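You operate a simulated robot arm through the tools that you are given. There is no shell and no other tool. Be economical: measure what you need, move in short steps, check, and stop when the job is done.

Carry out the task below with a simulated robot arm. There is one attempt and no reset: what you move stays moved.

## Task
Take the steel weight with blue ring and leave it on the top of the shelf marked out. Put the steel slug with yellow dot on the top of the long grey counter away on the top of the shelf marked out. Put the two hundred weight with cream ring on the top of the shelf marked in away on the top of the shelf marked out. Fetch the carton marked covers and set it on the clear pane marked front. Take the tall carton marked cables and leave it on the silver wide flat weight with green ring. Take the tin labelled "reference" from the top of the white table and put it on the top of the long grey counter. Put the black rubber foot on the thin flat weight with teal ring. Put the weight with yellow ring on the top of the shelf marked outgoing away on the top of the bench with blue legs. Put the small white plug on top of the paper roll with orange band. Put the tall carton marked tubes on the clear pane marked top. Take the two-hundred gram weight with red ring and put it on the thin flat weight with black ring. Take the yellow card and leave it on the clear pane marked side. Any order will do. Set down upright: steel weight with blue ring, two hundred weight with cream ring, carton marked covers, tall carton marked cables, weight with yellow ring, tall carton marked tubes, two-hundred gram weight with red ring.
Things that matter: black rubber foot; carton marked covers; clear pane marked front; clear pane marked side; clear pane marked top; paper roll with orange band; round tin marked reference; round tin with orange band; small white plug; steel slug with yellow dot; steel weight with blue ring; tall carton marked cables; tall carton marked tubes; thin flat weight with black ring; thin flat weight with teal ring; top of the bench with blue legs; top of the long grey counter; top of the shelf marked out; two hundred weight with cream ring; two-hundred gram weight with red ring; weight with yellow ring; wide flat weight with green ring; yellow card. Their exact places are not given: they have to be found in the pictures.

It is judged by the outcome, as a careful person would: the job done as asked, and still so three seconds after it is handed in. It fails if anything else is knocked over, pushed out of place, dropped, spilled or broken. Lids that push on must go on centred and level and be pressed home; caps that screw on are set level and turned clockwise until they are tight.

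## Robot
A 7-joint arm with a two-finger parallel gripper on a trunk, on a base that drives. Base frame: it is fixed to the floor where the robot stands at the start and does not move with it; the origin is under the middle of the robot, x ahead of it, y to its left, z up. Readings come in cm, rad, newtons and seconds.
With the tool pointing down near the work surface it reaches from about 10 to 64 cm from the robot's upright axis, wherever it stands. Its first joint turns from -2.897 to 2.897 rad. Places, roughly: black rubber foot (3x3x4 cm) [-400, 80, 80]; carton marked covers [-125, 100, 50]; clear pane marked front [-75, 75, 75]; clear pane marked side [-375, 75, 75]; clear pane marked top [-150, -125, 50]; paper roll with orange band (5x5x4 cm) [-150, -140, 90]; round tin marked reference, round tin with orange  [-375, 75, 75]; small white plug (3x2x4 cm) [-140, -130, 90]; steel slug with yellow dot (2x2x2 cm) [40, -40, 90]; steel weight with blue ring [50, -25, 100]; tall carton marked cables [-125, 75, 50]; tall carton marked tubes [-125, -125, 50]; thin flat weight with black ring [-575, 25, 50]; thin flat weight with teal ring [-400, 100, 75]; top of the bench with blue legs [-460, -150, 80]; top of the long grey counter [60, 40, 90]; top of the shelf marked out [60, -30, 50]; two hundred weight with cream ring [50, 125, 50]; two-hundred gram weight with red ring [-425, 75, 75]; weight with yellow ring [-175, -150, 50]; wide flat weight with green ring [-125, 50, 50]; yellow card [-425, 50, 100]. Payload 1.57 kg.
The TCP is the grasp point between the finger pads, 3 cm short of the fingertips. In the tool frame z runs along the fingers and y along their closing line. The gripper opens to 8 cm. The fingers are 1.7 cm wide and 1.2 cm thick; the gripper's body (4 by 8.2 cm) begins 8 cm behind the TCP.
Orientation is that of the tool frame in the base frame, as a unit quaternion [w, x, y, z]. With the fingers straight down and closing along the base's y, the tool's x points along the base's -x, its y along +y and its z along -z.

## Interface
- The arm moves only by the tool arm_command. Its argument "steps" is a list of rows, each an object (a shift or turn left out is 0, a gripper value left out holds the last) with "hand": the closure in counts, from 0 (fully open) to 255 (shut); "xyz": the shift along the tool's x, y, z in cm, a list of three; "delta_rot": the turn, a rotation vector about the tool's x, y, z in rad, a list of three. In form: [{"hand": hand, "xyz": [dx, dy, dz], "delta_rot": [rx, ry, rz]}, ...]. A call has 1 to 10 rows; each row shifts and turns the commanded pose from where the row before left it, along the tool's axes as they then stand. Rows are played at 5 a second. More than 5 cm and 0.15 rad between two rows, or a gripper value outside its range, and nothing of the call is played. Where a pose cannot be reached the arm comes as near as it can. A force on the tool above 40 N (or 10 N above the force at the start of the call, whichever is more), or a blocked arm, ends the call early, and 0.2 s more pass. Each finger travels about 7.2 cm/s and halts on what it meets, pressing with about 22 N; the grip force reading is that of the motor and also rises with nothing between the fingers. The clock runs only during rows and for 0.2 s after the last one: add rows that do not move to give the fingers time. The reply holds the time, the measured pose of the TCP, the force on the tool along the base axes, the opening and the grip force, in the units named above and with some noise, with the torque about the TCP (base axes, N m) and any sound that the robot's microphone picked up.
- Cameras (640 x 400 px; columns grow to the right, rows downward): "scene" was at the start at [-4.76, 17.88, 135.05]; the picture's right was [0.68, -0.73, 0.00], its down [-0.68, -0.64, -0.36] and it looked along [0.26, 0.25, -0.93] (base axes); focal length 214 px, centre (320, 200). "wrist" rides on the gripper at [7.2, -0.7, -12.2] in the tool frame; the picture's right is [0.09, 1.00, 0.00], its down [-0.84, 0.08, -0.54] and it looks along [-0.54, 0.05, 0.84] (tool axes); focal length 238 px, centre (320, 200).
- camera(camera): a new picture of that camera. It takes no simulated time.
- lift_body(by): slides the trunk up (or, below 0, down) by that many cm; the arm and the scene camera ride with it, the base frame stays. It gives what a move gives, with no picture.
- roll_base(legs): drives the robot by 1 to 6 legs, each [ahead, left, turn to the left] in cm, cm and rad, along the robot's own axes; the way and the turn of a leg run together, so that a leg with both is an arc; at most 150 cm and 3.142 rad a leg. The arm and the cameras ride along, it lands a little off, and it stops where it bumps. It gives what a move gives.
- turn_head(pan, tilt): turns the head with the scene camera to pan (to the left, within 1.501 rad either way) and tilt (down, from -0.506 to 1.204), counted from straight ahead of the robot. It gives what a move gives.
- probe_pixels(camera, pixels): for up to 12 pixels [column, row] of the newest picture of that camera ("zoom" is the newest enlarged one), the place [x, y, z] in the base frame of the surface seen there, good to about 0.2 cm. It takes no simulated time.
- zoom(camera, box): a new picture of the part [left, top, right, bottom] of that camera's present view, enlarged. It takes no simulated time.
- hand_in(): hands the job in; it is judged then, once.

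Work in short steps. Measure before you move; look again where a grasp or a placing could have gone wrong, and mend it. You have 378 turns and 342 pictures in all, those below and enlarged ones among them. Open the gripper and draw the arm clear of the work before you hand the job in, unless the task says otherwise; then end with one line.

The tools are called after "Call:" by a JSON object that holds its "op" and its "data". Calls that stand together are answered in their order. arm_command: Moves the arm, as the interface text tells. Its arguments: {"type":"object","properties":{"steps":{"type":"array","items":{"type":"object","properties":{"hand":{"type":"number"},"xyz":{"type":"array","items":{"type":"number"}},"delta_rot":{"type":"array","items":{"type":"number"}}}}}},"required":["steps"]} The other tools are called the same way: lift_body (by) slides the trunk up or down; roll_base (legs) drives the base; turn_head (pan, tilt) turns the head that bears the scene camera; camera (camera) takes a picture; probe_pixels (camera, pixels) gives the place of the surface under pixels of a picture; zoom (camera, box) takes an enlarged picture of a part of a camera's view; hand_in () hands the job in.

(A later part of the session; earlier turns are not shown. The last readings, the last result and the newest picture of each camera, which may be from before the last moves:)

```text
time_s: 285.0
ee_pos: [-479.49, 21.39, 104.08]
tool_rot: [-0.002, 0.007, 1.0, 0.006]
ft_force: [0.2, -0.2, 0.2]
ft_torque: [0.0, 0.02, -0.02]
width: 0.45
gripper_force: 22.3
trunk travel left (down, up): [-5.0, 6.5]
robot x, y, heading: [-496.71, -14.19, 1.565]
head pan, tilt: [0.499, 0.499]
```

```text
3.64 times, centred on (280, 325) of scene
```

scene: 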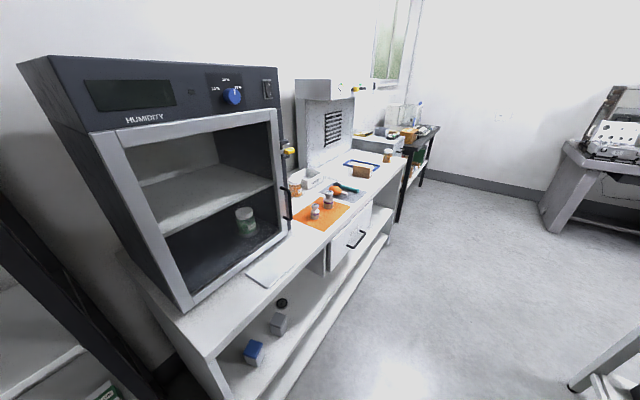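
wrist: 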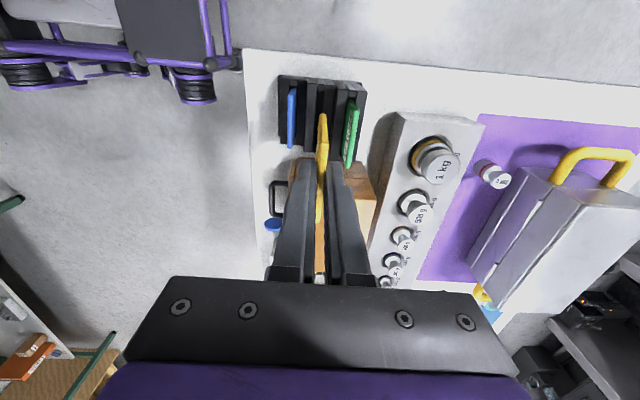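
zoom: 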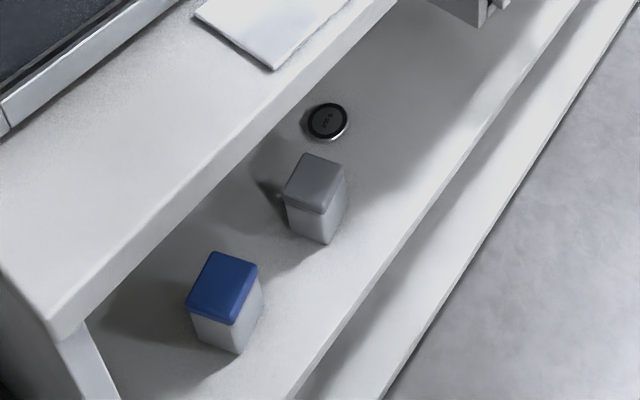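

Aisle is wide. I drive ahead 175 cm past the table end, turn to face −y and look.

Call:
{"op": "turn_head", "data": {"pan": 1.48, "tilt": 0.9}}

Call:
{"op": "roll_base", "data": {"legs": [[100, 0, 0], [80, 0, 0], [0, 0, -1.57], [95, 0, 0], [0, 0, -1.57]]}}

Call:
{"op": "camera", "data": {"camera": "scene"}}

Call:
{"op": "camera", "data": {"camera": "wrist"}}

```text
time_s: 286.2
ee_pos: [-479.56, 21.32, 104.33]
tool_rot: [-0.002, 0.007, 1.0, 0.008]
ft_force: [0.0, 0.1, -0.2]
ft_torque: [-0.01, 0.01, 0.0]
width: 0.46
gripper_force: 22.0
trunk travel left (down, up): [-5.0, 6.5]
robot x, y, heading: [-496.58, -14.49, 1.566]
head pan, tilt: [1.48, 0.901]
```

```text
time_s: 307.6
ee_pos: [-418.03, 130.43, 104.23]
tool_rot: [0.009, 1.0, -0.008, 0.001]
ft_force: [-0.3, 0.4, -0.1]
ft_torque: [0.01, 0.01, 0.0]
width: 0.49
gripper_force: 21.9
trunk travel left (down, up): [-5.0, 6.5]
robot x, y, heading: [-400.58, 166.21, -1.576]
head pan, tilt: [1.48, 0.901]
```

```text
213 pictures are left
```

scene: 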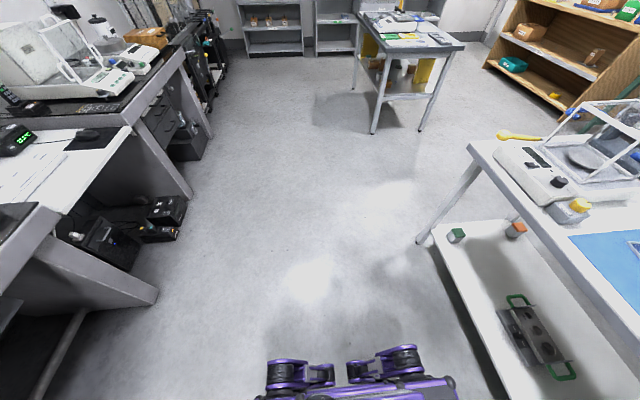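

```text
212 pictures are left
```

wrist: 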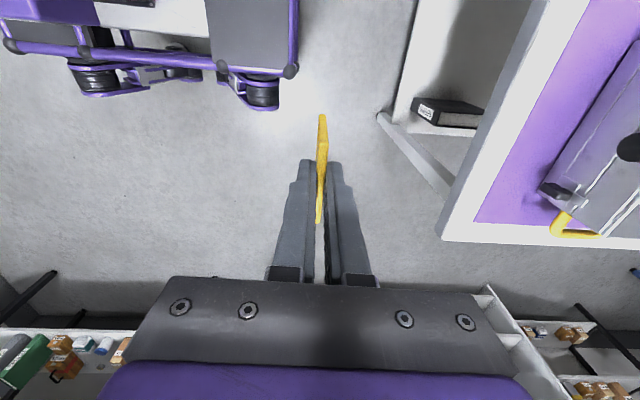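

Behind the table now. I pan the head toward the table.

Call:
{"op": "turn_head", "data": {"pan": 0.8, "tilt": 0.9}}

Call:
{"op": "camera", "data": {"camera": "scene"}}

```text
time_s: 308.6
ee_pos: [-418.01, 130.42, 104.32]
tool_rot: [0.009, 1.0, -0.009, 0.001]
ft_force: [0.7, -0.3, -1.0]
ft_torque: [0.01, -0.01, -0.01]
width: 0.45
gripper_force: 21.8
trunk travel left (down, up): [-5.0, 6.5]
robot x, y, heading: [-401.01, 165.91, -1.581]
head pan, tilt: [0.799, 0.901]
```

```text
211 pictures are left
```

scene: 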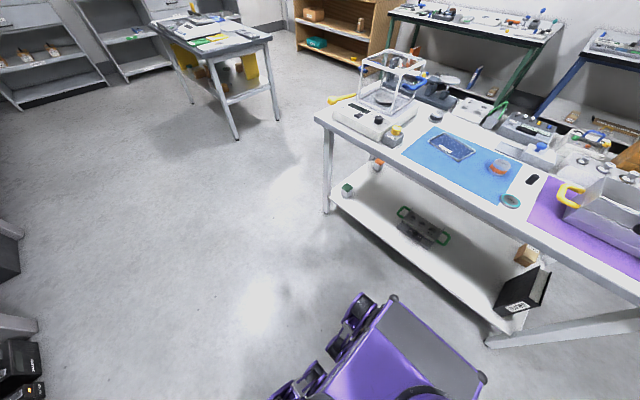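

Call:
{"op": "zoom", "data": {"camera": "scene", "box": [320, 90, 560, 230]}}

Call:
{"op": "probe_pixels", "data": {"camera": "zoom", "pixels": [[290, 145], [310, 120], [415, 155], [350, 190], [350, 155], [480, 190], [480, 205], [513, 295], [570, 240], [205, 120], [210, 160], [300, 220]]}}

```text
2.67 times, centred on (440, 160) of scene
```

zoom: 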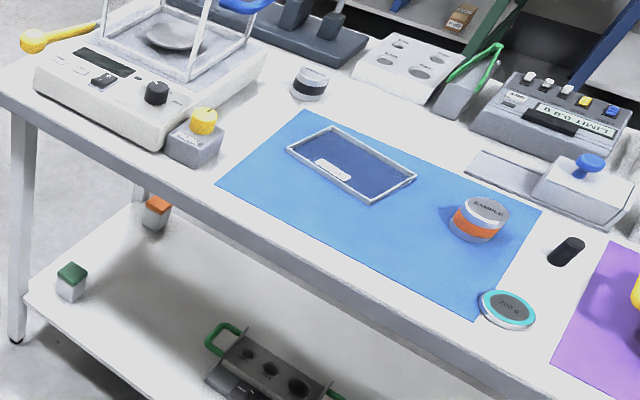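

```text
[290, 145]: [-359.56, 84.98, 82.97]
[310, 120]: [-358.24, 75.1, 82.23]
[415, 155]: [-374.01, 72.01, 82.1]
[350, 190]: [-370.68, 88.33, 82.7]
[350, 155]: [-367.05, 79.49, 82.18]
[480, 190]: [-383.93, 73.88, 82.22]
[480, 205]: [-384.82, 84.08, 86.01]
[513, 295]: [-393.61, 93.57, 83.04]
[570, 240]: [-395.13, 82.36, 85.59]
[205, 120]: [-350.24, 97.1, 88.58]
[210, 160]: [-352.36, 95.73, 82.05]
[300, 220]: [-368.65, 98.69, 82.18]
```

Pane SIDE centre ≈ (−366.5,80.5), z≈83. I drive left 51 cm, then ahead 20, tilt the tool forward so the card goes near flat.

Call:
{"op": "turn_head", "data": {"pan": 1.48, "tilt": 0.9}}

Call:
{"op": "roll_base", "data": {"legs": [[0, 51, 0], [10, 0, 0]]}}

Call:
{"op": "arm_command", "data": {"steps": [{"xyz": [0, 4, -1]}, {"xyz": [0, 4, 0]}, {"delta_rot": [-0.14, 0, 0]}, {"delta_rot": [-0.14, 0, 0]}, {"delta_rot": [-0.14, 0, 0]}, {"delta_rot": [-0.14, 0, 0]}, {"delta_rot": [-0.14, 0, 0]}, {"delta_rot": [-0.14, 0, 0]}, {"delta_rot": [-0.14, 0, 0]}, {"delta_rot": [-0.14, 0, 0]}]}}

Call:
{"op": "camera", "data": {"camera": "wrist"}}

```text
time_s: 309.7
ee_pos: [-418.22, 130.4, 104.23]
tool_rot: [0.009, 1.0, -0.008, 0.002]
ft_force: [-0.5, 0.1, -1.1]
ft_torque: [0.01, 0.02, 0.05]
width: 0.48
gripper_force: 22.3
trunk travel left (down, up): [-5.0, 6.5]
robot x, y, heading: [-400.63, 166.45, -1.576]
head pan, tilt: [1.48, 0.901]
```

```text
time_s: 315.9
ee_pos: [-366.74, 120.21, 104.2]
tool_rot: [0.008, 1.0, -0.006, 0.001]
ft_force: [-0.3, 0.0, -0.1]
ft_torque: [0.0, -0.02, -0.01]
width: 0.47
gripper_force: 22.3
trunk travel left (down, up): [-5.0, 6.5]
robot x, y, heading: [-349.82, 155.88, -1.579]
head pan, tilt: [1.48, 0.901]
```

```text
time_s: 318.1
ee_pos: [-366.84, 112.19, 105.32]
tool_rot: [0.539, 0.842, -0.006, -0.002]
ft_force: [0.6, -0.5, 0.6]
ft_torque: [0.0, 0.0, -0.01]
width: 0.44
gripper_force: 22.2
trunk travel left (down, up): [-5.0, 6.5]
robot x, y, heading: [-349.71, 155.73, -1.579]
head pan, tilt: [1.48, 0.901]
```

```text
209 pictures are left
```

wrist: 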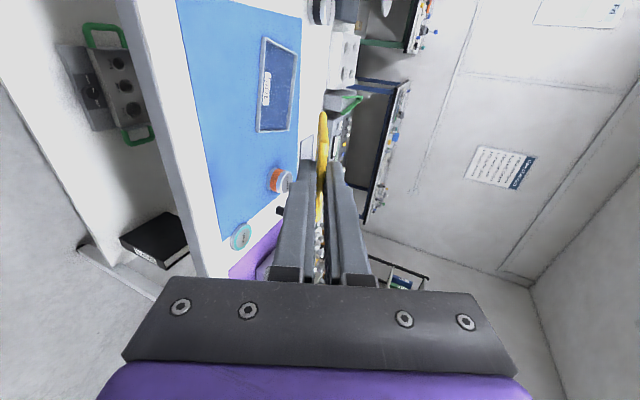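

65° works. I flatten to ~76° and move over the pane at z≈92.

Call:
{"op": "arm_command", "data": {"steps": [{"delta_rot": [-0.1, 0, 0]}, {"delta_rot": [-0.1, 0, 0]}, {"xyz": [0.04, -0.96, 4.15]}, {"xyz": [0.04, -0.96, 4.15]}, {"xyz": [0.04, -0.96, 4.15]}, {"xyz": [0.04, -0.96, 4.15]}, {"xyz": [0.04, -0.96, 4.15]}, {"xyz": [0.04, -0.96, 4.15]}, {"xyz": [0.04, -0.96, 4.15]}, {}]}}

Call:
{"op": "camera", "data": {"camera": "wrist"}}

```text
time_s: 320.3
ee_pos: [-366.78, 85.42, 92.07]
tool_rot: [0.62, 0.785, -0.006, -0.002]
ft_force: [0.3, 0.1, -0.6]
ft_torque: [0.01, 0.01, 0.0]
width: 0.47
gripper_force: 22.2
trunk travel left (down, up): [-5.0, 6.5]
robot x, y, heading: [-349.8, 155.8, -1.579]
head pan, tilt: [1.48, 0.901]
```

```text
208 pictures are left
```

wrist: 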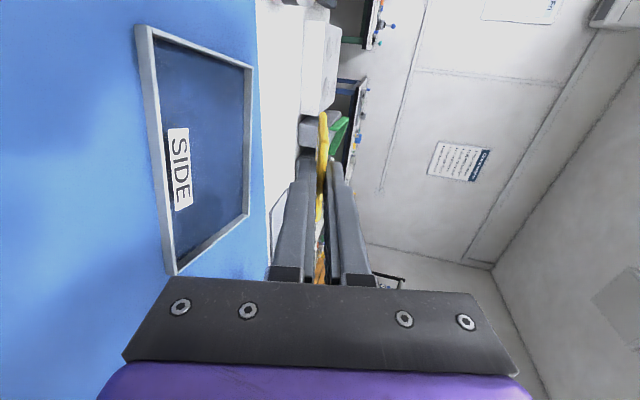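

I probe the pane's corners in this view.

Call:
{"op": "probe_pixels", "data": {"camera": "wrist", "pixels": [[142, 30], [250, 68], [172, 268], [246, 215], [200, 140], [170, 150], [322, 120], [322, 165], [320, 215]]}}

```text
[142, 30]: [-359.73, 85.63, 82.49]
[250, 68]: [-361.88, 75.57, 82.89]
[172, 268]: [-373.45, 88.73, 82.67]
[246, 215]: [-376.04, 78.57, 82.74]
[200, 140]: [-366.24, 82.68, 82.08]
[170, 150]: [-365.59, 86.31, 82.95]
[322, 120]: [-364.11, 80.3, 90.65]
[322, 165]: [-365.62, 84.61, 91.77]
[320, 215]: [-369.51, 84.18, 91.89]
```

Pane centre (−367.8,82.1). I probe the card's far edge, then shift accordingly.

Call:
{"op": "probe_pixels", "data": {"camera": "wrist", "pixels": [[322, 114], [323, 118], [321, 140], [325, 150], [320, 205]]}}

```text
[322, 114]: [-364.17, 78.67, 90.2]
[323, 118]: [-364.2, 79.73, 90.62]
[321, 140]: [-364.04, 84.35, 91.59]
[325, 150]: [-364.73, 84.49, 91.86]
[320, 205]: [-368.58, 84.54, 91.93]
```

Card is 6.1 long, far edge 1.9 cm below the TCP. I shift 0.6 back and lower 6 cm.

Call:
{"op": "arm_command", "data": {"steps": [{"xyz": [-0.5, -1.6, -0.2]}, {"xyz": [0, -1.46, 0.35]}, {"xyz": [0, -1.46, 0.35]}, {"xyz": [0, -1.46, 0.35]}, {}]}}

Call:
{"op": "camera", "data": {"camera": "wrist"}}

Call:
{"op": "probe_pixels", "data": {"camera": "wrist", "pixels": [[322, 114], [322, 117], [321, 140]]}}

```text
time_s: 321.5
ee_pos: [-367.22, 86.0, 86.04]
tool_rot: [0.619, 0.785, -0.006, -0.003]
ft_force: [0.2, -0.3, 0.1]
ft_torque: [0.0, 0.02, -0.03]
width: 0.45
gripper_force: 21.8
trunk travel left (down, up): [-5.0, 6.5]
robot x, y, heading: [-349.51, 155.74, -1.571]
head pan, tilt: [1.48, 0.901]
```

```text
207 pictures are left
```

wrist: 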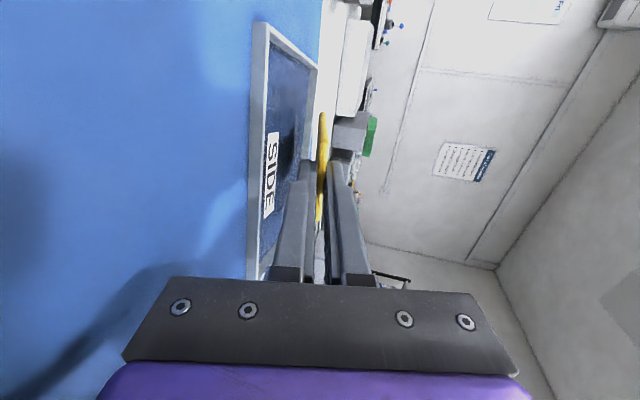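

```text
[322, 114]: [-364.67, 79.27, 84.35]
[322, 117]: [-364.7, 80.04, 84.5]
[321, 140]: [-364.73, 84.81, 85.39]
```

Far edge 1.4 cm above the pane. Lower 0.7, open to ~1.2 cm so it settles.

Call:
{"op": "arm_command", "data": {"steps": [{"xyz": [0, -0.4, 0.1]}, {"xyz": [0, -0.28, 0.07]}, {}, {"hand": 217}, {"hand": 217}, {}]}}

Call:
{"op": "camera", "data": {"camera": "wrist"}}

```text
time_s: 322.9
ee_pos: [-367.41, 85.85, 85.4]
tool_rot: [0.62, 0.785, -0.006, -0.003]
ft_force: [0.3, 0.6, -0.1]
ft_torque: [-0.01, -0.01, -0.02]
width: 1.2
gripper_force: 0.1
trunk travel left (down, up): [-5.0, 6.5]
robot x, y, heading: [-349.32, 155.86, -1.575]
head pan, tilt: [1.48, 0.901]
```

```text
206 pictures are left
```

wrist: 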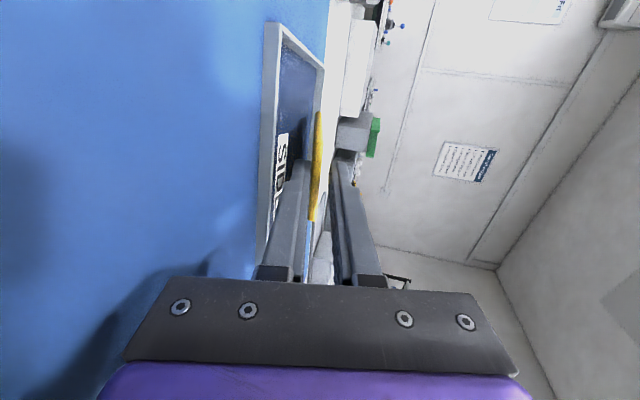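

Card rests on the lower finger with its far edge down. I draw back horizontally in small steps.

Call:
{"op": "arm_command", "data": {"steps": [{"xyz": [0, -0.2, -0.85]}, {"xyz": [0, -0.2, -0.85]}, {"xyz": [0, -0.23, -1]}, {"xyz": [0, -0.23, -1]}, {}]}}

Call:
{"op": "camera", "data": {"camera": "wrist"}}

```text
time_s: 324.1
ee_pos: [-367.35, 89.71, 85.39]
tool_rot: [0.619, 0.785, -0.005, -0.002]
ft_force: [-0.2, -0.4, -0.5]
ft_torque: [0.02, 0.01, 0.01]
width: 1.2
gripper_force: 0.1
trunk travel left (down, up): [-5.0, 6.5]
robot x, y, heading: [-349.41, 155.37, -1.573]
head pan, tilt: [1.48, 0.901]
```

```text
205 pictures are left
```

wrist: 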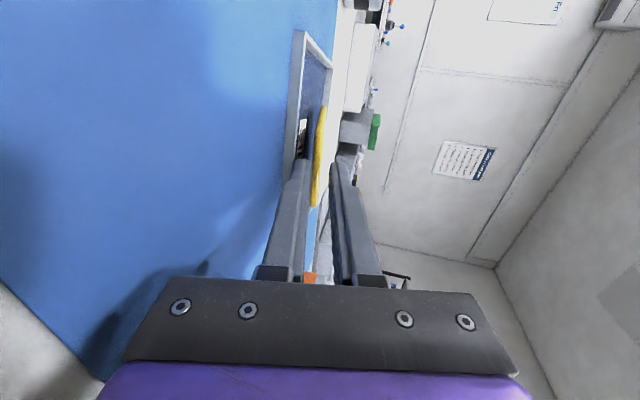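

The card may be riding along; I probe it.

Call:
{"op": "probe_pixels", "data": {"camera": "wrist", "pixels": [[322, 115], [320, 140], [315, 195], [305, 120], [298, 60], [328, 75]]}}

```text
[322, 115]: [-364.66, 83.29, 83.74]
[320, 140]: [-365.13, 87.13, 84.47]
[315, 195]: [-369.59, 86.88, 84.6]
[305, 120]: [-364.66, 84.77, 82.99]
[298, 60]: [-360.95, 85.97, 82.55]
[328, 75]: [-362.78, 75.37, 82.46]
```

It rides on the finger. I re-grip it, lift, and set it down with a steeper tilt (48°) so it slides off.

Call:
{"op": "arm_command", "data": {"steps": [{"hand": 255}, {"hand": 255}, {"xyz": [0, 2.9, -0.7]}, {"xyz": [0, 2.9, -0.7]}, {"delta_rot": [0.125, 0, 0]}, {"delta_rot": [0.125, 0, 0]}, {"delta_rot": [0.125, 0, 0]}, {"delta_rot": [0.125, 0, 0]}, {}]}}

Call:
{"op": "camera", "data": {"camera": "wrist"}}

```text
time_s: 326.1
ee_pos: [-367.38, 89.78, 91.54]
tool_rot: [0.406, 0.914, -0.007, -0.002]
ft_force: [0.0, 0.5, -0.4]
ft_torque: [0.0, 0.02, 0.01]
width: 0.45
gripper_force: 22.2
trunk travel left (down, up): [-5.0, 6.5]
robot x, y, heading: [-349.75, 155.56, -1.582]
head pan, tilt: [1.48, 0.901]
```

```text
204 pictures are left
```

wrist: 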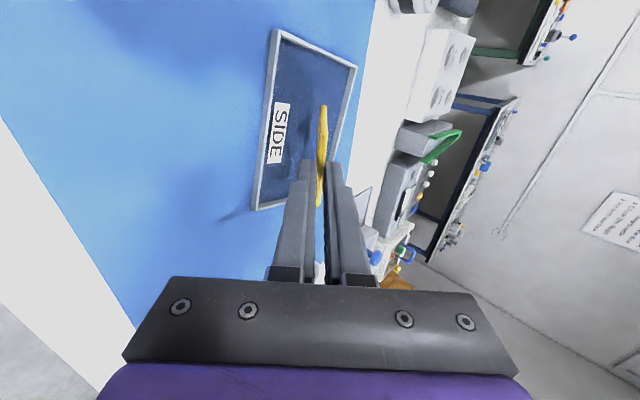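

I probe the card's far and near edge now.

Call:
{"op": "probe_pixels", "data": {"camera": "wrist", "pixels": [[322, 108], [322, 112], [321, 150], [319, 195]]}}

```text
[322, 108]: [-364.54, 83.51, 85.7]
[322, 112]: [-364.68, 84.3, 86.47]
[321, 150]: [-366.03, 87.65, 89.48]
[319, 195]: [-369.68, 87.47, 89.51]
```

Only ~0.3 cm is still held, so it will come off easily. I tilt to 62° and set the far edge at y≈79, just on the pane.

Call:
{"op": "arm_command", "data": {"steps": [{"delta_rot": [-0.12, 0, 0]}, {"delta_rot": [-0.13, 0, 0]}, {"xyz": [-0.4, -0.8, 1.5]}, {"xyz": [0, -0.8, 1.5]}, {"xyz": [0, -0.6, 1.2]}, {}]}}

Call:
{"op": "camera", "data": {"camera": "wrist"}}

Call:
{"op": "probe_pixels", "data": {"camera": "wrist", "pixels": [[322, 108], [322, 112], [321, 150]]}}

```text
time_s: 327.5
ee_pos: [-367.71, 87.13, 87.44]
tool_rot: [0.517, 0.856, -0.006, -0.001]
ft_force: [-0.2, -0.5, 0.5]
ft_torque: [-0.01, 0.02, -0.01]
width: 0.45
gripper_force: 22.0
trunk travel left (down, up): [-5.0, 6.5]
robot x, y, heading: [-349.61, 155.84, -1.573]
head pan, tilt: [1.48, 0.901]
```

```text
203 pictures are left
```

wrist: 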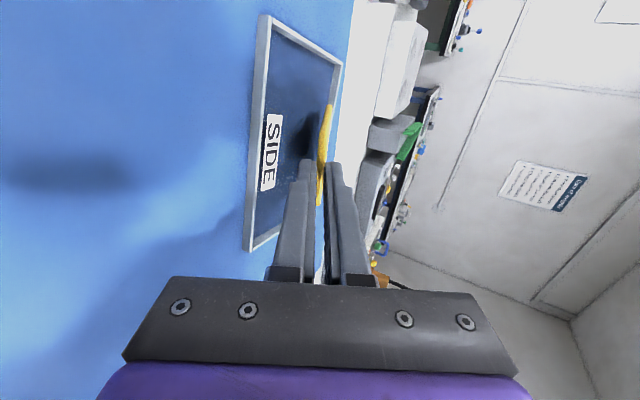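

```text
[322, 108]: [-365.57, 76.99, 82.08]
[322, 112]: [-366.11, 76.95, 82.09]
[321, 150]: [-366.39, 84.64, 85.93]
```

The card already touches and has pivoted. I probe along it.

Call:
{"op": "probe_pixels", "data": {"camera": "wrist", "pixels": [[330, 107], [327, 125], [323, 150], [320, 175], [319, 200]]}}

Call:
{"op": "zoom", "data": {"camera": "wrist", "box": [240, 60, 400, 220]}}

```text
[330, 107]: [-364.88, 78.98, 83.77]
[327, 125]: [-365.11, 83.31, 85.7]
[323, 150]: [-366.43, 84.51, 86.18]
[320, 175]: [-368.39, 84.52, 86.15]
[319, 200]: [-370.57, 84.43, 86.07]
```

```text
2.50 times, centred on (320, 140) of wrist
```

zoom: 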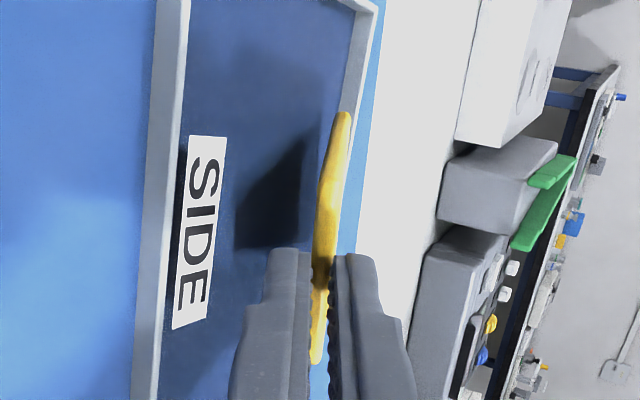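

Card lies at ~23°, held only by its edge. I open to 1.2 cm.

Call:
{"op": "arm_command", "data": {"steps": [{"hand": 217}, {"hand": 217}, {}]}}

Call:
{"op": "zoom", "data": {"camera": "wrist", "box": [220, 0, 420, 240]}}

```text
time_s: 328.3
ee_pos: [-367.62, 87.13, 87.36]
tool_rot: [0.518, 0.856, -0.006, -0.002]
ft_force: [0.3, 0.3, -0.7]
ft_torque: [-0.02, -0.01, -0.02]
width: 1.22
gripper_force: 0.1
trunk travel left (down, up): [-5.0, 6.5]
robot x, y, heading: [-349.69, 155.67, -1.578]
head pan, tilt: [1.48, 0.901]
```

```text
1.67 times, centred on (320, 120) of wrist
```

zoom: 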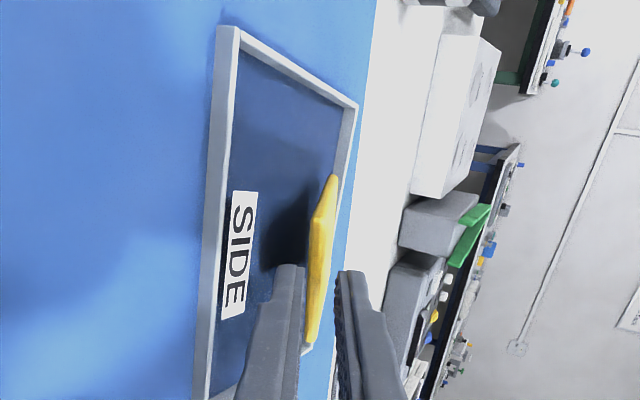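

Now I draw back along the tool axis in small steps so it drops flat.

Call:
{"op": "arm_command", "data": {"steps": [{"xyz": [0, 0, -1]}, {"xyz": [0, 0, -1.5]}, {"xyz": [0, 0, -2]}, {"xyz": [0, 0, -3]}, {}]}}

Call:
{"op": "camera", "data": {"camera": "wrist"}}

```text
time_s: 329.5
ee_pos: [-367.76, 93.71, 91.03]
tool_rot: [0.518, 0.856, -0.007, -0.002]
ft_force: [-0.6, 0.7, 0.7]
ft_torque: [-0.01, 0.01, 0.0]
width: 1.16
gripper_force: 0.1
trunk travel left (down, up): [-5.0, 6.5]
robot x, y, heading: [-349.69, 155.65, -1.577]
head pan, tilt: [1.48, 0.901]
```

```text
200 pictures are left
```

wrist: 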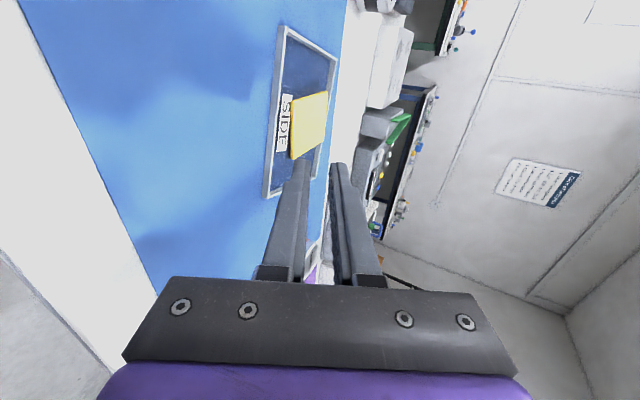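

Card lies flat on the pane. Next the rubber foot: I raise, set the tool vertical, drive right 28 cm and ahead 16.

Call:
{"op": "arm_command", "data": {"steps": [{"xyz": [0, 0, -4]}, {"xyz": [0, 2, -4]}, {"xyz": [0, 4, -2]}, {"hand": 0, "delta_rot": [0.135, 0, 0]}, {"delta_rot": [0.135, 0, 0]}, {"delta_rot": [0.135, 0, 0]}, {"delta_rot": [0.135, 0, 0]}, {"delta_rot": [0.135, 0, 0]}, {"delta_rot": [0.135, 0, 0]}, {"delta_rot": [0.135, 0, 0]}]}}

Call:
{"op": "arm_command", "data": {"steps": [{"delta_rot": [0.135, 0, 0]}, {"xyz": [0, 0, -2]}, {}]}}

Call:
{"op": "roll_base", "data": {"legs": [[0, -27, 0], [16, 0, 0]]}}

Call:
{"op": "camera", "data": {"camera": "wrist"}}

```text
time_s: 331.7
ee_pos: [-367.55, 99.8, 100.84]
tool_rot: [0.07, 0.998, -0.007, 0.0]
ft_force: [-0.4, 0.1, 0.0]
ft_torque: [-0.01, 0.02, 0.01]
width: 8.0
gripper_force: 0.2
trunk travel left (down, up): [-5.0, 6.5]
robot x, y, heading: [-349.94, 155.72, -1.576]
head pan, tilt: [1.48, 0.901]
```

```text
time_s: 332.5
ee_pos: [-367.63, 99.86, 102.87]
tool_rot: [0.003, 1.0, -0.007, 0.002]
ft_force: [0.4, 0.0, 0.4]
ft_torque: [-0.03, 0.01, 0.0]
width: 8.01
gripper_force: 0.0
trunk travel left (down, up): [-5.0, 6.5]
robot x, y, heading: [-349.45, 155.94, -1.576]
head pan, tilt: [1.48, 0.901]
```

```text
time_s: 336.7
ee_pos: [-395.04, 83.81, 102.87]
tool_rot: [0.005, 1.0, -0.006, 0.002]
ft_force: [0.2, 0.9, 0.5]
ft_torque: [-0.03, 0.01, 0.02]
width: 8.03
gripper_force: 0.1
trunk travel left (down, up): [-5.0, 6.5]
robot x, y, heading: [-377.19, 139.68, -1.573]
head pan, tilt: [1.48, 0.901]
```

```text
199 pictures are left
```

wrist: 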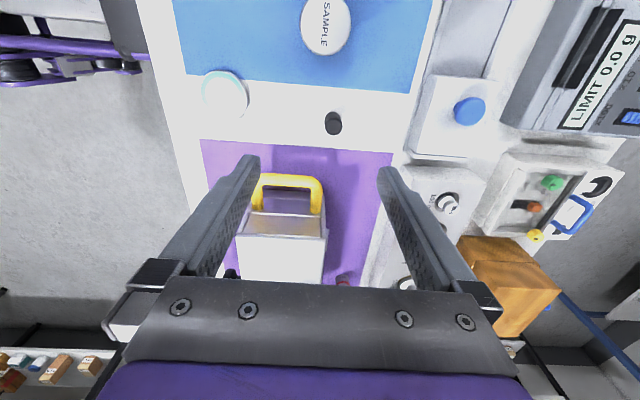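

Foot at (333,123), with free space on both sides along the closing line. I probe it and the teal disc.

Call:
{"op": "zoom", "data": {"camera": "wrist", "box": [190, 60, 390, 180]}}

Call:
{"op": "probe_pixels", "data": {"camera": "zoom", "pixels": [[458, 212], [455, 170], [440, 205], [475, 205], [458, 228], [115, 110], [50, 95], [180, 120], [120, 50], [110, 175]]}}

```text
3.20 times, centred on (290, 120) of wrist
```

zoom: 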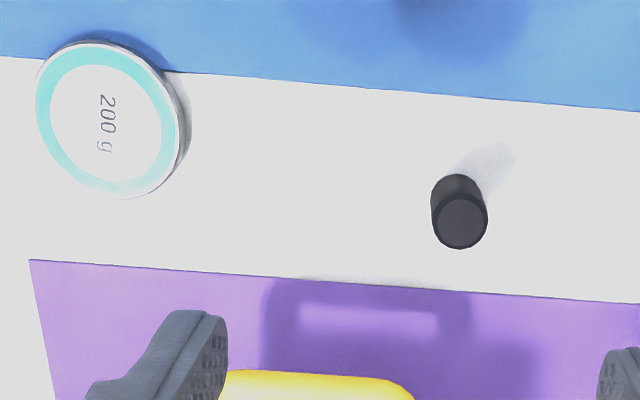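

```text
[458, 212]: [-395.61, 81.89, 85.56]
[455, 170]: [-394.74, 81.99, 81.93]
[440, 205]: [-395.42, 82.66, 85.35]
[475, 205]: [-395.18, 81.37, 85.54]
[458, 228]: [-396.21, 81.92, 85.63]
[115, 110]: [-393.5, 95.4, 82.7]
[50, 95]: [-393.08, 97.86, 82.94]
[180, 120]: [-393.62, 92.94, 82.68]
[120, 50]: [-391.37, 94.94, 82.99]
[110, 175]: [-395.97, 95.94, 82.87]
```

I probe the yellow handle and grey case for clearance before descending.

Call:
{"op": "probe_pixels", "data": {"camera": "wrist", "pixels": [[285, 180], [318, 195], [285, 225], [285, 260], [255, 195], [440, 90], [330, 20]]}}

```text
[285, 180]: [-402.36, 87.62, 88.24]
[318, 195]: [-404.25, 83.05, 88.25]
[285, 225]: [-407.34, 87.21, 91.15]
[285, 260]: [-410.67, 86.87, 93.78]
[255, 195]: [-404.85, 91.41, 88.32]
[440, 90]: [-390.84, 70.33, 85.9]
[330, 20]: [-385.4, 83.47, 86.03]
```

Clear (handle ends at x≈−402). I centre, descend and grip the foot.

Call:
{"op": "arm_command", "data": {"steps": [{"hand": 96, "xyz": [-0.66, 1.86, 3]}, {"xyz": [0, 0, 4]}, {"xyz": [0, 0, 4]}, {"xyz": [0, 0, 3]}, {"xyz": [0, 0, 2]}, {"xyz": [0, 0, 1.3]}, {}]}}

Call:
{"op": "camera", "data": {"camera": "wrist"}}

```text
time_s: 338.3
ee_pos: [-395.46, 81.8, 85.57]
tool_rot: [0.004, 1.0, -0.006, 0.002]
ft_force: [-0.2, -0.5, -0.5]
ft_torque: [-0.01, 0.03, -0.02]
width: 4.98
gripper_force: 0.0
trunk travel left (down, up): [-5.0, 6.5]
robot x, y, heading: [-377.01, 140.14, -1.578]
head pan, tilt: [1.48, 0.901]
```

```text
197 pictures are left
```

wrist: 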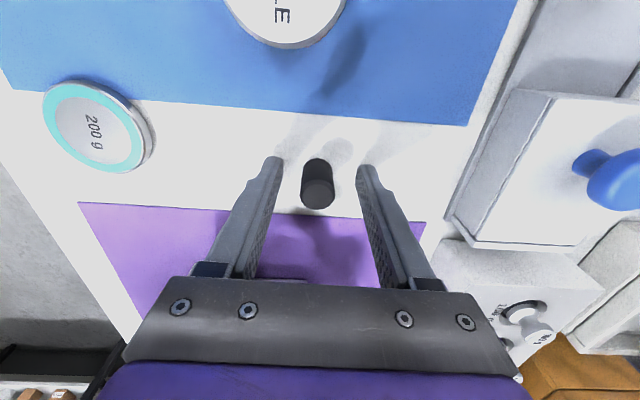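

Foot centred between the pads. Close and lift 4 cm.

Call:
{"op": "arm_command", "data": {"steps": [{"hand": 255}, {"hand": 255}, {"hand": 255}, {"hand": 255}, {"xyz": [0, 0, -1]}, {"xyz": [0, 0, -2]}, {"xyz": [0, 0, -2]}, {}]}}

Call:
{"op": "camera", "data": {"camera": "wrist"}}

```text
time_s: 340.1
ee_pos: [-395.5, 81.84, 90.62]
tool_rot: [0.005, 1.0, -0.006, 0.001]
ft_force: [-0.2, -0.6, -0.1]
ft_torque: [0.01, 0.0, 0.05]
width: 1.94
gripper_force: 22.1
trunk travel left (down, up): [-5.0, 6.5]
robot x, y, heading: [-376.52, 139.86, -1.577]
head pan, tilt: [1.48, 0.901]
```

```text
196 pictures are left
```

wrist: 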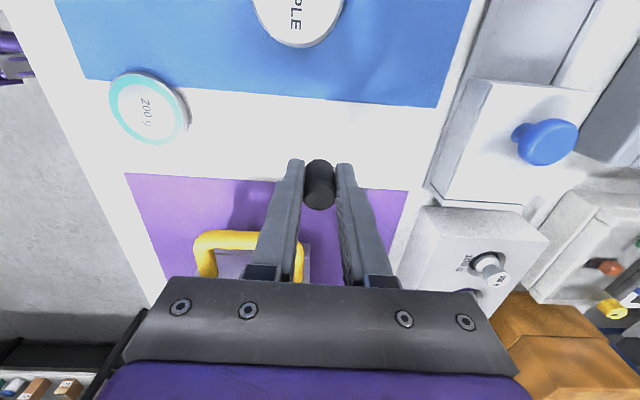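

Held. I measure the disc's centre again before placing.

Call:
{"op": "probe_pixels", "data": {"camera": "wrist", "pixels": [[112, 100], [184, 118], [142, 78], [152, 140], [147, 108], [320, 200], [320, 165]]}}

```text
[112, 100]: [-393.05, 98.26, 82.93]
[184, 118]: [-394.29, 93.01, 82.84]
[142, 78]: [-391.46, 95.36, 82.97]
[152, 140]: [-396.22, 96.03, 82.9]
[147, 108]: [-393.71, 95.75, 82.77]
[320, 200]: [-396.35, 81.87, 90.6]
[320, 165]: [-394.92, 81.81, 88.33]
```

Move over the disc: +1.8 in x, +13.75 in y, then lower in steps.

Call:
{"op": "arm_command", "data": {"steps": [{"xyz": [0.45, -3.44, 0]}, {"xyz": [0.45, -3.44, 0]}, {"xyz": [0.45, -3.44, 0]}, {"xyz": [0.45, -3.43, 0]}, {}, {"xyz": [0, 0, 2]}, {"xyz": [0, 0, 1.6]}, {}]}}

Call:
{"op": "camera", "data": {"camera": "wrist"}}

```text
time_s: 341.9
ee_pos: [-393.69, 95.37, 86.78]
tool_rot: [0.004, 1.0, -0.006, 0.002]
ft_force: [-0.3, 0.6, -0.7]
ft_torque: [-0.01, 0.04, 0.0]
width: 1.95
gripper_force: 22.0
trunk travel left (down, up): [-5.0, 6.5]
robot x, y, heading: [-377.28, 139.65, -1.577]
head pan, tilt: [1.48, 0.901]
```

```text
195 pictures are left
```

wrist: 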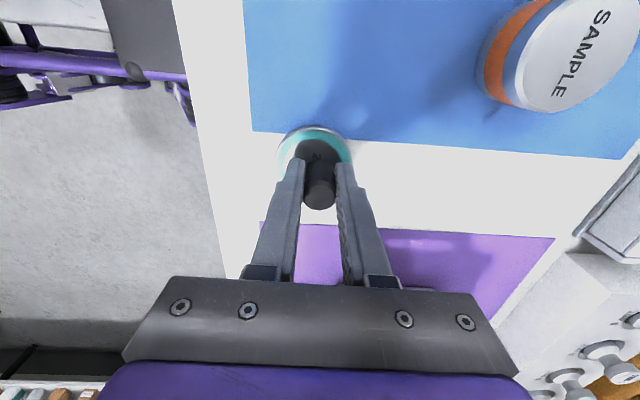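

Centred on the disc. Lower 0.3 cm to contact, then open.

Call:
{"op": "arm_command", "data": {"steps": [{"xyz": [0, 0, 0.2]}, {"xyz": [0, 0, 0.15]}, {}]}}

Call:
{"op": "arm_command", "data": {"steps": [{"hand": 160}, {"hand": 130}, {}, {"xyz": [0, 0, -2]}, {"xyz": [0, 0, -3]}, {"xyz": [0, 0, -4]}, {}]}}

Call:
{"op": "camera", "data": {"camera": "wrist"}}

```text
time_s: 342.7
ee_pos: [-393.63, 95.49, 86.58]
tool_rot: [0.005, 1.0, -0.006, 0.002]
ft_force: [0.6, -0.3, 2.2]
ft_torque: [0.02, -0.01, -0.02]
width: 1.96
gripper_force: 22.0
trunk travel left (down, up): [-5.0, 6.5]
robot x, y, heading: [-377.37, 139.84, -1.577]
head pan, tilt: [1.48, 0.901]
```

```text
time_s: 344.3
ee_pos: [-393.75, 95.5, 95.57]
tool_rot: [0.005, 1.0, -0.006, 0.002]
ft_force: [0.0, 0.5, 0.2]
ft_torque: [-0.01, 0.01, 0.0]
width: 3.9
gripper_force: 0.1
trunk travel left (down, up): [-5.0, 6.5]
robot x, y, heading: [-376.87, 139.77, -1.576]
head pan, tilt: [1.48, 0.901]
```

```text
194 pictures are left
```

wrist: 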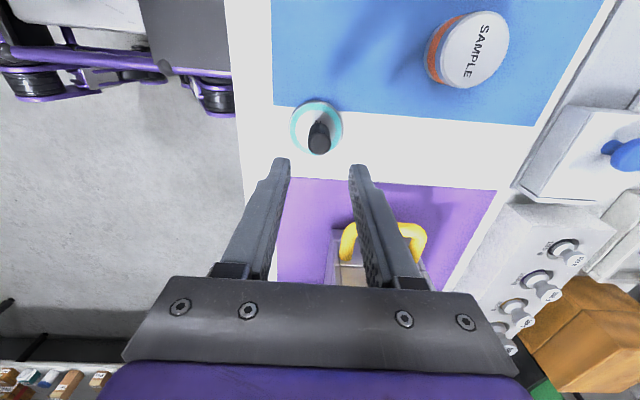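

Foot stands on the teal disc. Next the red-ring weight: I raise and drive right 33 cm to look at it.

Call:
{"op": "arm_command", "data": {"steps": [{"xyz": [0, 0, -4]}, {"xyz": [0, 0, -4]}, {"xyz": [0, 0, -3]}, {}]}}

Call:
{"op": "roll_base", "data": {"legs": [[0, -36, 0]]}}

Call:
{"op": "camera", "data": {"camera": "wrist"}}

```text
time_s: 345.3
ee_pos: [-393.58, 95.59, 106.45]
tool_rot: [0.003, 1.0, -0.006, 0.002]
ft_force: [0.0, 0.5, -0.2]
ft_torque: [0.04, -0.02, -0.01]
width: 3.93
gripper_force: 0.1
trunk travel left (down, up): [-5.0, 6.5]
robot x, y, heading: [-377.26, 140.09, -1.574]
head pan, tilt: [1.48, 0.901]
```

```text
time_s: 349.4
ee_pos: [-429.81, 95.8, 106.49]
tool_rot: [0.004, 1.0, -0.008, 0.002]
ft_force: [0.3, 0.1, -0.2]
ft_torque: [-0.02, -0.02, -0.02]
width: 3.94
gripper_force: 0.2
trunk travel left (down, up): [-5.0, 6.5]
robot x, y, heading: [-413.04, 140.23, -1.582]
head pan, tilt: [1.48, 0.901]
```

```text
193 pictures are left
```

wrist: 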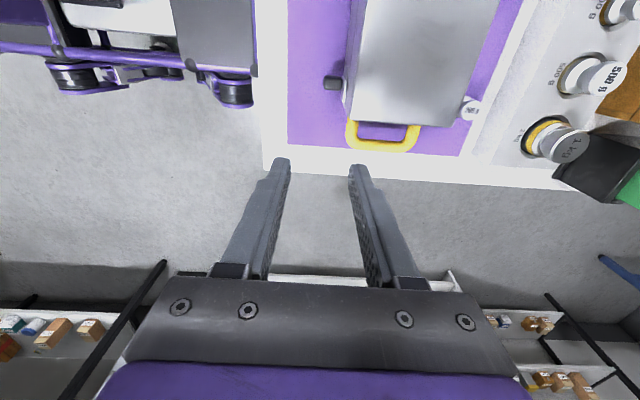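

The weight is at (470,107), between case corner and block. Zoom and probe.

Call:
{"op": "zoom", "data": {"camera": "wrist", "box": [380, 50, 560, 180]}}

Call:
{"op": "probe_pixels", "data": {"camera": "zoom", "pixels": [[318, 205], [300, 190], [270, 240], [150, 260], [300, 100], [340, 170], [395, 230], [420, 170], [480, 260], [330, 330], [310, 215]]}}

```text
3.08 times, centred on (470, 115) of wrist
```

zoom: 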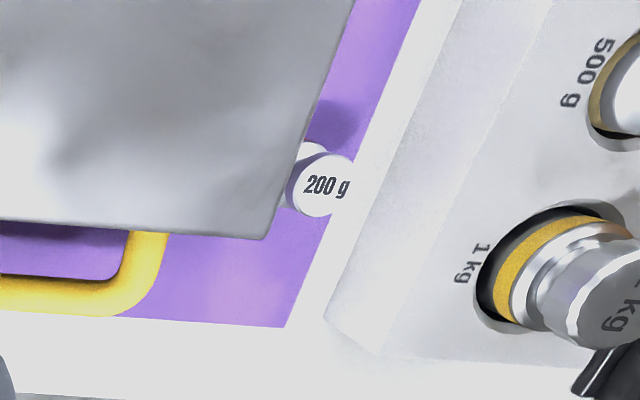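

```text
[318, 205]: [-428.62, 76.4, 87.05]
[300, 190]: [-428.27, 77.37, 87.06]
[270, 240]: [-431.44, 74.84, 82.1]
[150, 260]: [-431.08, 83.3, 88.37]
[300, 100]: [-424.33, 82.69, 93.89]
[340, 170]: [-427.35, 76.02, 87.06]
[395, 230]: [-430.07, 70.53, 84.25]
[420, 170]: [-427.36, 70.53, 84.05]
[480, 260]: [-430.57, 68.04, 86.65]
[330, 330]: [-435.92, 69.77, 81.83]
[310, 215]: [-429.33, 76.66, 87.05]
```

I probe the case wall beside the weight.

Call:
{"op": "probe_pixels", "data": {"camera": "zoom", "pixels": [[262, 230], [290, 180], [320, 90], [340, 30], [245, 235], [275, 215], [165, 240], [150, 300], [355, 110], [330, 110]]}}

```text
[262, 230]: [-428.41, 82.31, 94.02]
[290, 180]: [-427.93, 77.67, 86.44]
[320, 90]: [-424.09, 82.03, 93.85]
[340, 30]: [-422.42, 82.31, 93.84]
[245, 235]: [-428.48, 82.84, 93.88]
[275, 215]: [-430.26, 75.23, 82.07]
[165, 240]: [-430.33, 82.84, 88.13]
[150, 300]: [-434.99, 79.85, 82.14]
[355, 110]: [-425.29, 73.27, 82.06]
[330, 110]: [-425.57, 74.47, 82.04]
```

Corridor between block and case is 11 cm with the weight in the middle; I'll come from the table's left end. I restore the standard tool yaw and drive around.

Call:
{"op": "arm_command", "data": {"steps": [{"delta_rot": [0, 0, -0.148]}, {"delta_rot": [0, 0, -0.148]}, {"delta_rot": [0, 0, -0.148]}, {"delta_rot": [0, 0, -0.148]}, {"delta_rot": [0, 0, -0.148]}, {"delta_rot": [0, 0, -0.148]}, {"delta_rot": [0, 0, -0.148]}, {"delta_rot": [0, 0, -0.148]}, {"delta_rot": [0, 0, -0.148]}, {"delta_rot": [0, 0, -0.148]}]}}

Call:
{"op": "roll_base", "data": {"legs": [[-8, 0, 0], [0, -80, 0], [51, 0, 0], [0, 0, 1.57]]}}

Call:
{"op": "camera", "data": {"camera": "wrist"}}

```text
time_s: 351.6
ee_pos: [-429.89, 95.88, 106.37]
tool_rot: [0.005, 0.742, 0.67, -0.001]
ft_force: [-0.5, 0.4, -0.1]
ft_torque: [-0.01, 0.0, 0.02]
width: 3.94
gripper_force: 0.1
trunk travel left (down, up): [-5.0, 6.5]
robot x, y, heading: [-413.05, 139.93, -1.574]
head pan, tilt: [1.48, 0.901]
```

```text
time_s: 366.8
ee_pos: [-448.45, 80.14, 106.41]
tool_rot: [0.004, 0.051, 0.999, 0.003]
ft_force: [0.8, 0.0, -0.4]
ft_torque: [0.01, 0.01, 0.01]
width: 3.9
gripper_force: 0.1
trunk travel left (down, up): [-5.0, 6.5]
robot x, y, heading: [-492.55, 97.2, -0.005]
head pan, tilt: [1.48, 0.901]
```

```text
191 pictures are left
```

wrist: 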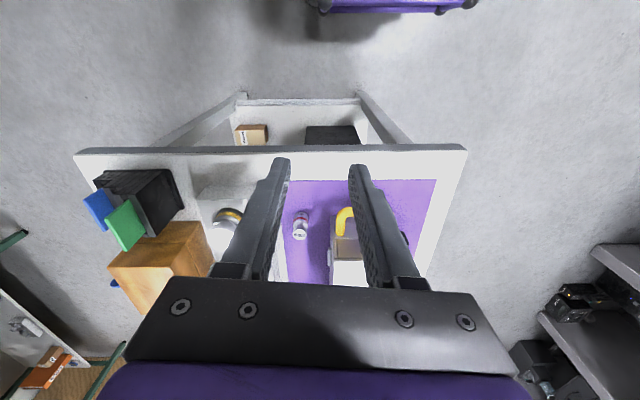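

Weight visible at (300,225). I fix the yaw, tilt 45°, and drive ahead 6 cm.

Call:
{"op": "arm_command", "data": {"steps": [{"hand": 96, "delta_rot": [0, 0, -0.1]}, {"delta_rot": [0, -0.131, 0]}, {"delta_rot": [0, -0.131, 0]}, {"delta_rot": [0, -0.131, 0]}, {"delta_rot": [0, -0.131, 0]}, {"delta_rot": [0, -0.131, 0]}, {"delta_rot": [0, -0.131, 0]}, {}]}}

Call:
{"op": "roll_base", "data": {"legs": [[4, 0, 0]]}}

Call:
{"op": "camera", "data": {"camera": "wrist"}}

```text
time_s: 368.6
ee_pos: [-448.4, 80.08, 106.29]
tool_rot: [0.386, 0.003, 0.922, 0.0]
ft_force: [0.6, -0.2, -0.4]
ft_torque: [0.02, -0.01, 0.04]
width: 5.0
gripper_force: 0.1
trunk travel left (down, up): [-5.0, 6.5]
robot x, y, heading: [-492.51, 96.77, -0.003]
head pan, tilt: [1.48, 0.901]
```

```text
time_s: 369.4
ee_pos: [-444.52, 80.03, 106.43]
tool_rot: [0.386, 0.002, 0.922, 0.002]
ft_force: [0.1, 0.4, 0.0]
ft_torque: [0.02, -0.03, -0.01]
width: 4.99
gripper_force: 0.2
trunk travel left (down, up): [-5.0, 6.5]
robot x, y, heading: [-488.5, 96.81, -0.005]
head pan, tilt: [1.48, 0.901]
```

```text
190 pictures are left
```

wrist: 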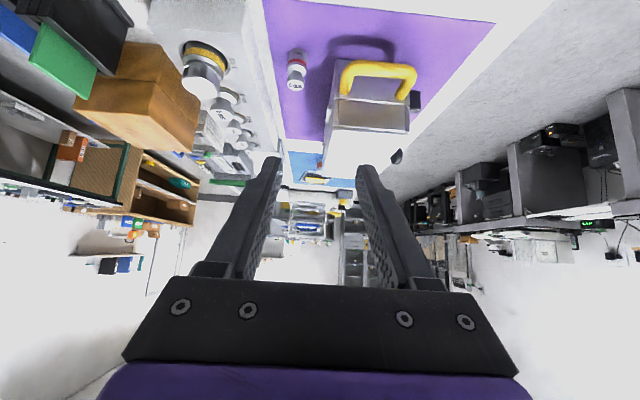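

Call:
{"op": "zoom", "data": {"camera": "wrist", "box": [240, 30, 360, 120]}}

Call:
{"op": "probe_pixels", "data": {"camera": "zoom", "pixels": [[300, 300], [300, 285], [270, 300], [325, 300], [298, 318], [300, 180], [300, 140], [265, 160], [340, 160]]}}

```text
4.44 times, centred on (300, 75) of wrist
```

zoom: 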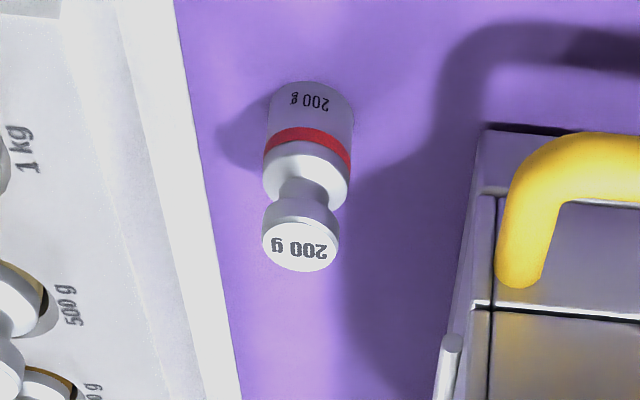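

```text
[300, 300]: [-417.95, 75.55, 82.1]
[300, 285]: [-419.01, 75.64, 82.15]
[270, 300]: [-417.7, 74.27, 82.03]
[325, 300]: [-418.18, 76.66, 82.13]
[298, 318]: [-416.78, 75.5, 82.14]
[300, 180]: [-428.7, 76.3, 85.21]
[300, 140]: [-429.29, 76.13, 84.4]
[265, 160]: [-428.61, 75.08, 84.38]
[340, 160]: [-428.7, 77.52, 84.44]
```

Red-ring weight at (−428.1,76.3). I move in line and approach to 6 cm short.

Call:
{"op": "arm_command", "data": {"steps": [{"xyz": [2.35, -1.85, 0]}, {"xyz": [2.35, -1.85, 0]}, {"xyz": [0, 0, 5]}, {"xyz": [0, 0, 5]}, {"xyz": [0, 0, 5]}, {"xyz": [0, 0, 5]}, {}]}}

Call:
{"op": "camera", "data": {"camera": "wrist"}}

```text
time_s: 371.1
ee_pos: [-433.22, 76.19, 89.01]
tool_rot: [0.386, 0.002, 0.922, 0.001]
ft_force: [0.8, -0.1, 0.0]
ft_torque: [-0.02, 0.03, -0.04]
width: 5.0
gripper_force: 0.0
trunk travel left (down, up): [-5.0, 6.5]
robot x, y, heading: [-488.86, 96.75, 0.003]
head pan, tilt: [1.48, 0.901]
```

```text
188 pictures are left
```

wrist: 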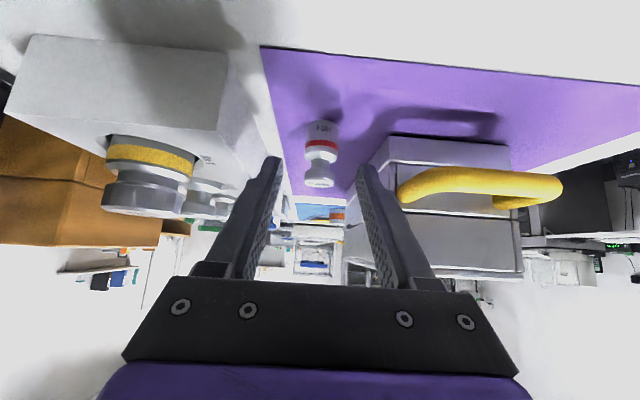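

I probe the yellow handle's nearest point for clearance.

Call:
{"op": "probe_pixels", "data": {"camera": "wrist", "pixels": [[400, 185], [405, 195], [420, 175], [393, 150], [322, 178], [322, 165]]}}

```text
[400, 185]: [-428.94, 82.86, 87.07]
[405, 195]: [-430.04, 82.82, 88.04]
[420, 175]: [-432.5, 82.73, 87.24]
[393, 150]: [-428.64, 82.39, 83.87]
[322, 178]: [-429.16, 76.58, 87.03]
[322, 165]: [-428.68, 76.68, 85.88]
```

2.7 cm clearance. Final approach, close, test lift.

Call:
{"op": "arm_command", "data": {"steps": [{"xyz": [0.25, 0.3, 3]}, {"xyz": [0, 0, 2.87]}, {}, {"hand": 255}, {"hand": 255}, {"hand": 255}, {}, {"xyz": [-0.35, 0, -0.35]}, {"xyz": [-0.7, 0, -0.7]}, {}]}}

Call:
{"op": "camera", "data": {"camera": "wrist"}}

```text
time_s: 373.2
ee_pos: [-429.42, 76.72, 86.23]
tool_rot: [0.386, 0.002, 0.922, 0.001]
ft_force: [0.3, -0.4, -2.2]
ft_torque: [-0.01, 0.05, -0.04]
width: 2.71
gripper_force: 22.0
trunk travel left (down, up): [-5.0, 6.5]
robot x, y, heading: [-488.8, 96.38, -0.004]
head pan, tilt: [1.48, 0.901]
```

```text
187 pictures are left
```

wrist: 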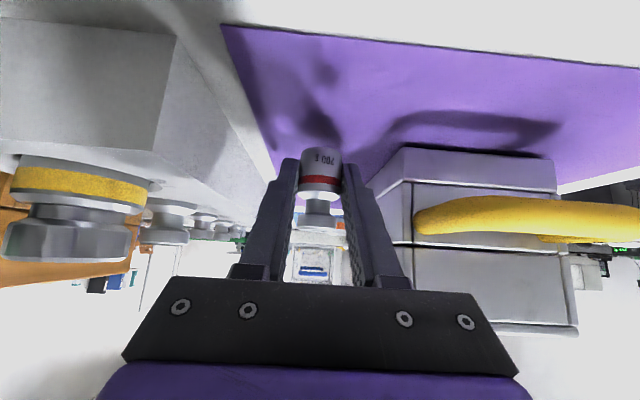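

Held. I lift and back out.

Call:
{"op": "arm_command", "data": {"steps": [{"xyz": [-1.4, 0, -1.4]}, {"xyz": [-1.4, 0, -1.4]}, {"xyz": [0, 0, -3]}, {"xyz": [0, 0, -4]}, {"xyz": [0, 0, -4]}, {"xyz": [0, 0, -4]}, {"xyz": [2, 0, -3]}, {}]}}

Call:
{"op": "roll_base", "data": {"legs": [[0, 0, 3.14]]}}

Call:
{"op": "camera", "data": {"camera": "wrist"}}

```text
time_s: 375.1
ee_pos: [-443.68, 76.71, 101.28]
tool_rot: [0.387, 0.003, 0.922, 0.001]
ft_force: [0.7, -0.5, -2.4]
ft_torque: [-0.02, 0.03, 0.02]
width: 2.71
gripper_force: 22.2
trunk travel left (down, up): [-5.0, 6.5]
robot x, y, heading: [-488.85, 96.64, -0.001]
head pan, tilt: [1.48, 0.901]
```

```text
time_s: 383.0
ee_pos: [-533.51, 117.04, 101.3]
tool_rot: [0.0, 0.922, -0.006, -0.387]
ft_force: [-0.5, 0.2, -2.3]
ft_torque: [0.02, -0.03, 0.01]
width: 2.71
gripper_force: 21.2
trunk travel left (down, up): [-5.0, 6.5]
robot x, y, heading: [-488.4, 96.71, 3.135]
head pan, tilt: [1.48, 0.901]
```

```text
186 pictures are left
```

wrist: 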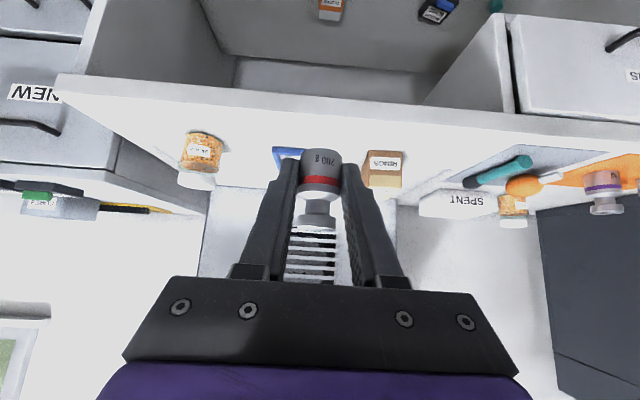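

Facing the white bench. I drive left (−y) ~86 cm to line up with the black-ring disc at y≈30.

Call:
{"op": "roll_base", "data": {"legs": [[4, 0, 0], [0, 86, 0]]}}

Call:
{"op": "lift_body", "data": {"by": -4.9}}

Call:
{"op": "camera", "data": {"camera": "wrist"}}

```text
time_s: 392.1
ee_pos: [-538.71, 32.12, 101.25]
tool_rot: [-0.002, 0.922, -0.01, -0.387]
ft_force: [0.9, -0.1, -1.7]
ft_torque: [0.03, -0.04, 0.01]
width: 2.7
gripper_force: 22.1
trunk travel left (down, up): [-5.0, 6.5]
robot x, y, heading: [-493.9, 10.95, 3.125]
head pan, tilt: [1.48, 0.901]
```

```text
time_s: 393.0
ee_pos: [-538.63, 32.16, 96.43]
tool_rot: [-0.003, 0.923, -0.011, -0.386]
ft_force: [-0.1, -0.6, -1.6]
ft_torque: [0.01, -0.06, -0.03]
width: 2.72
gripper_force: 21.9
trunk travel left (down, up): [-0.1, 11.4]
robot x, y, heading: [-494.18, 11.14, 3.119]
head pan, tilt: [1.48, 0.901]
```

```text
185 pictures are left
```

wrist: 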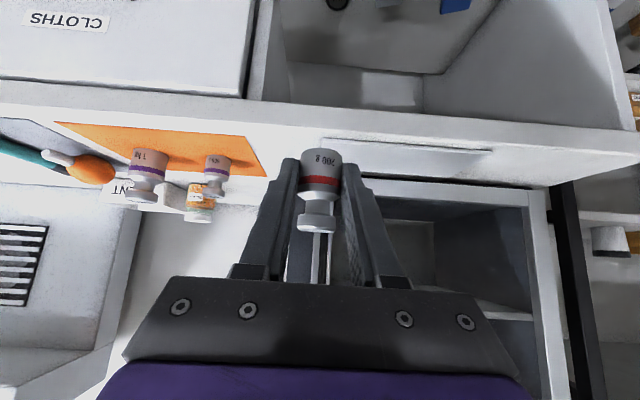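

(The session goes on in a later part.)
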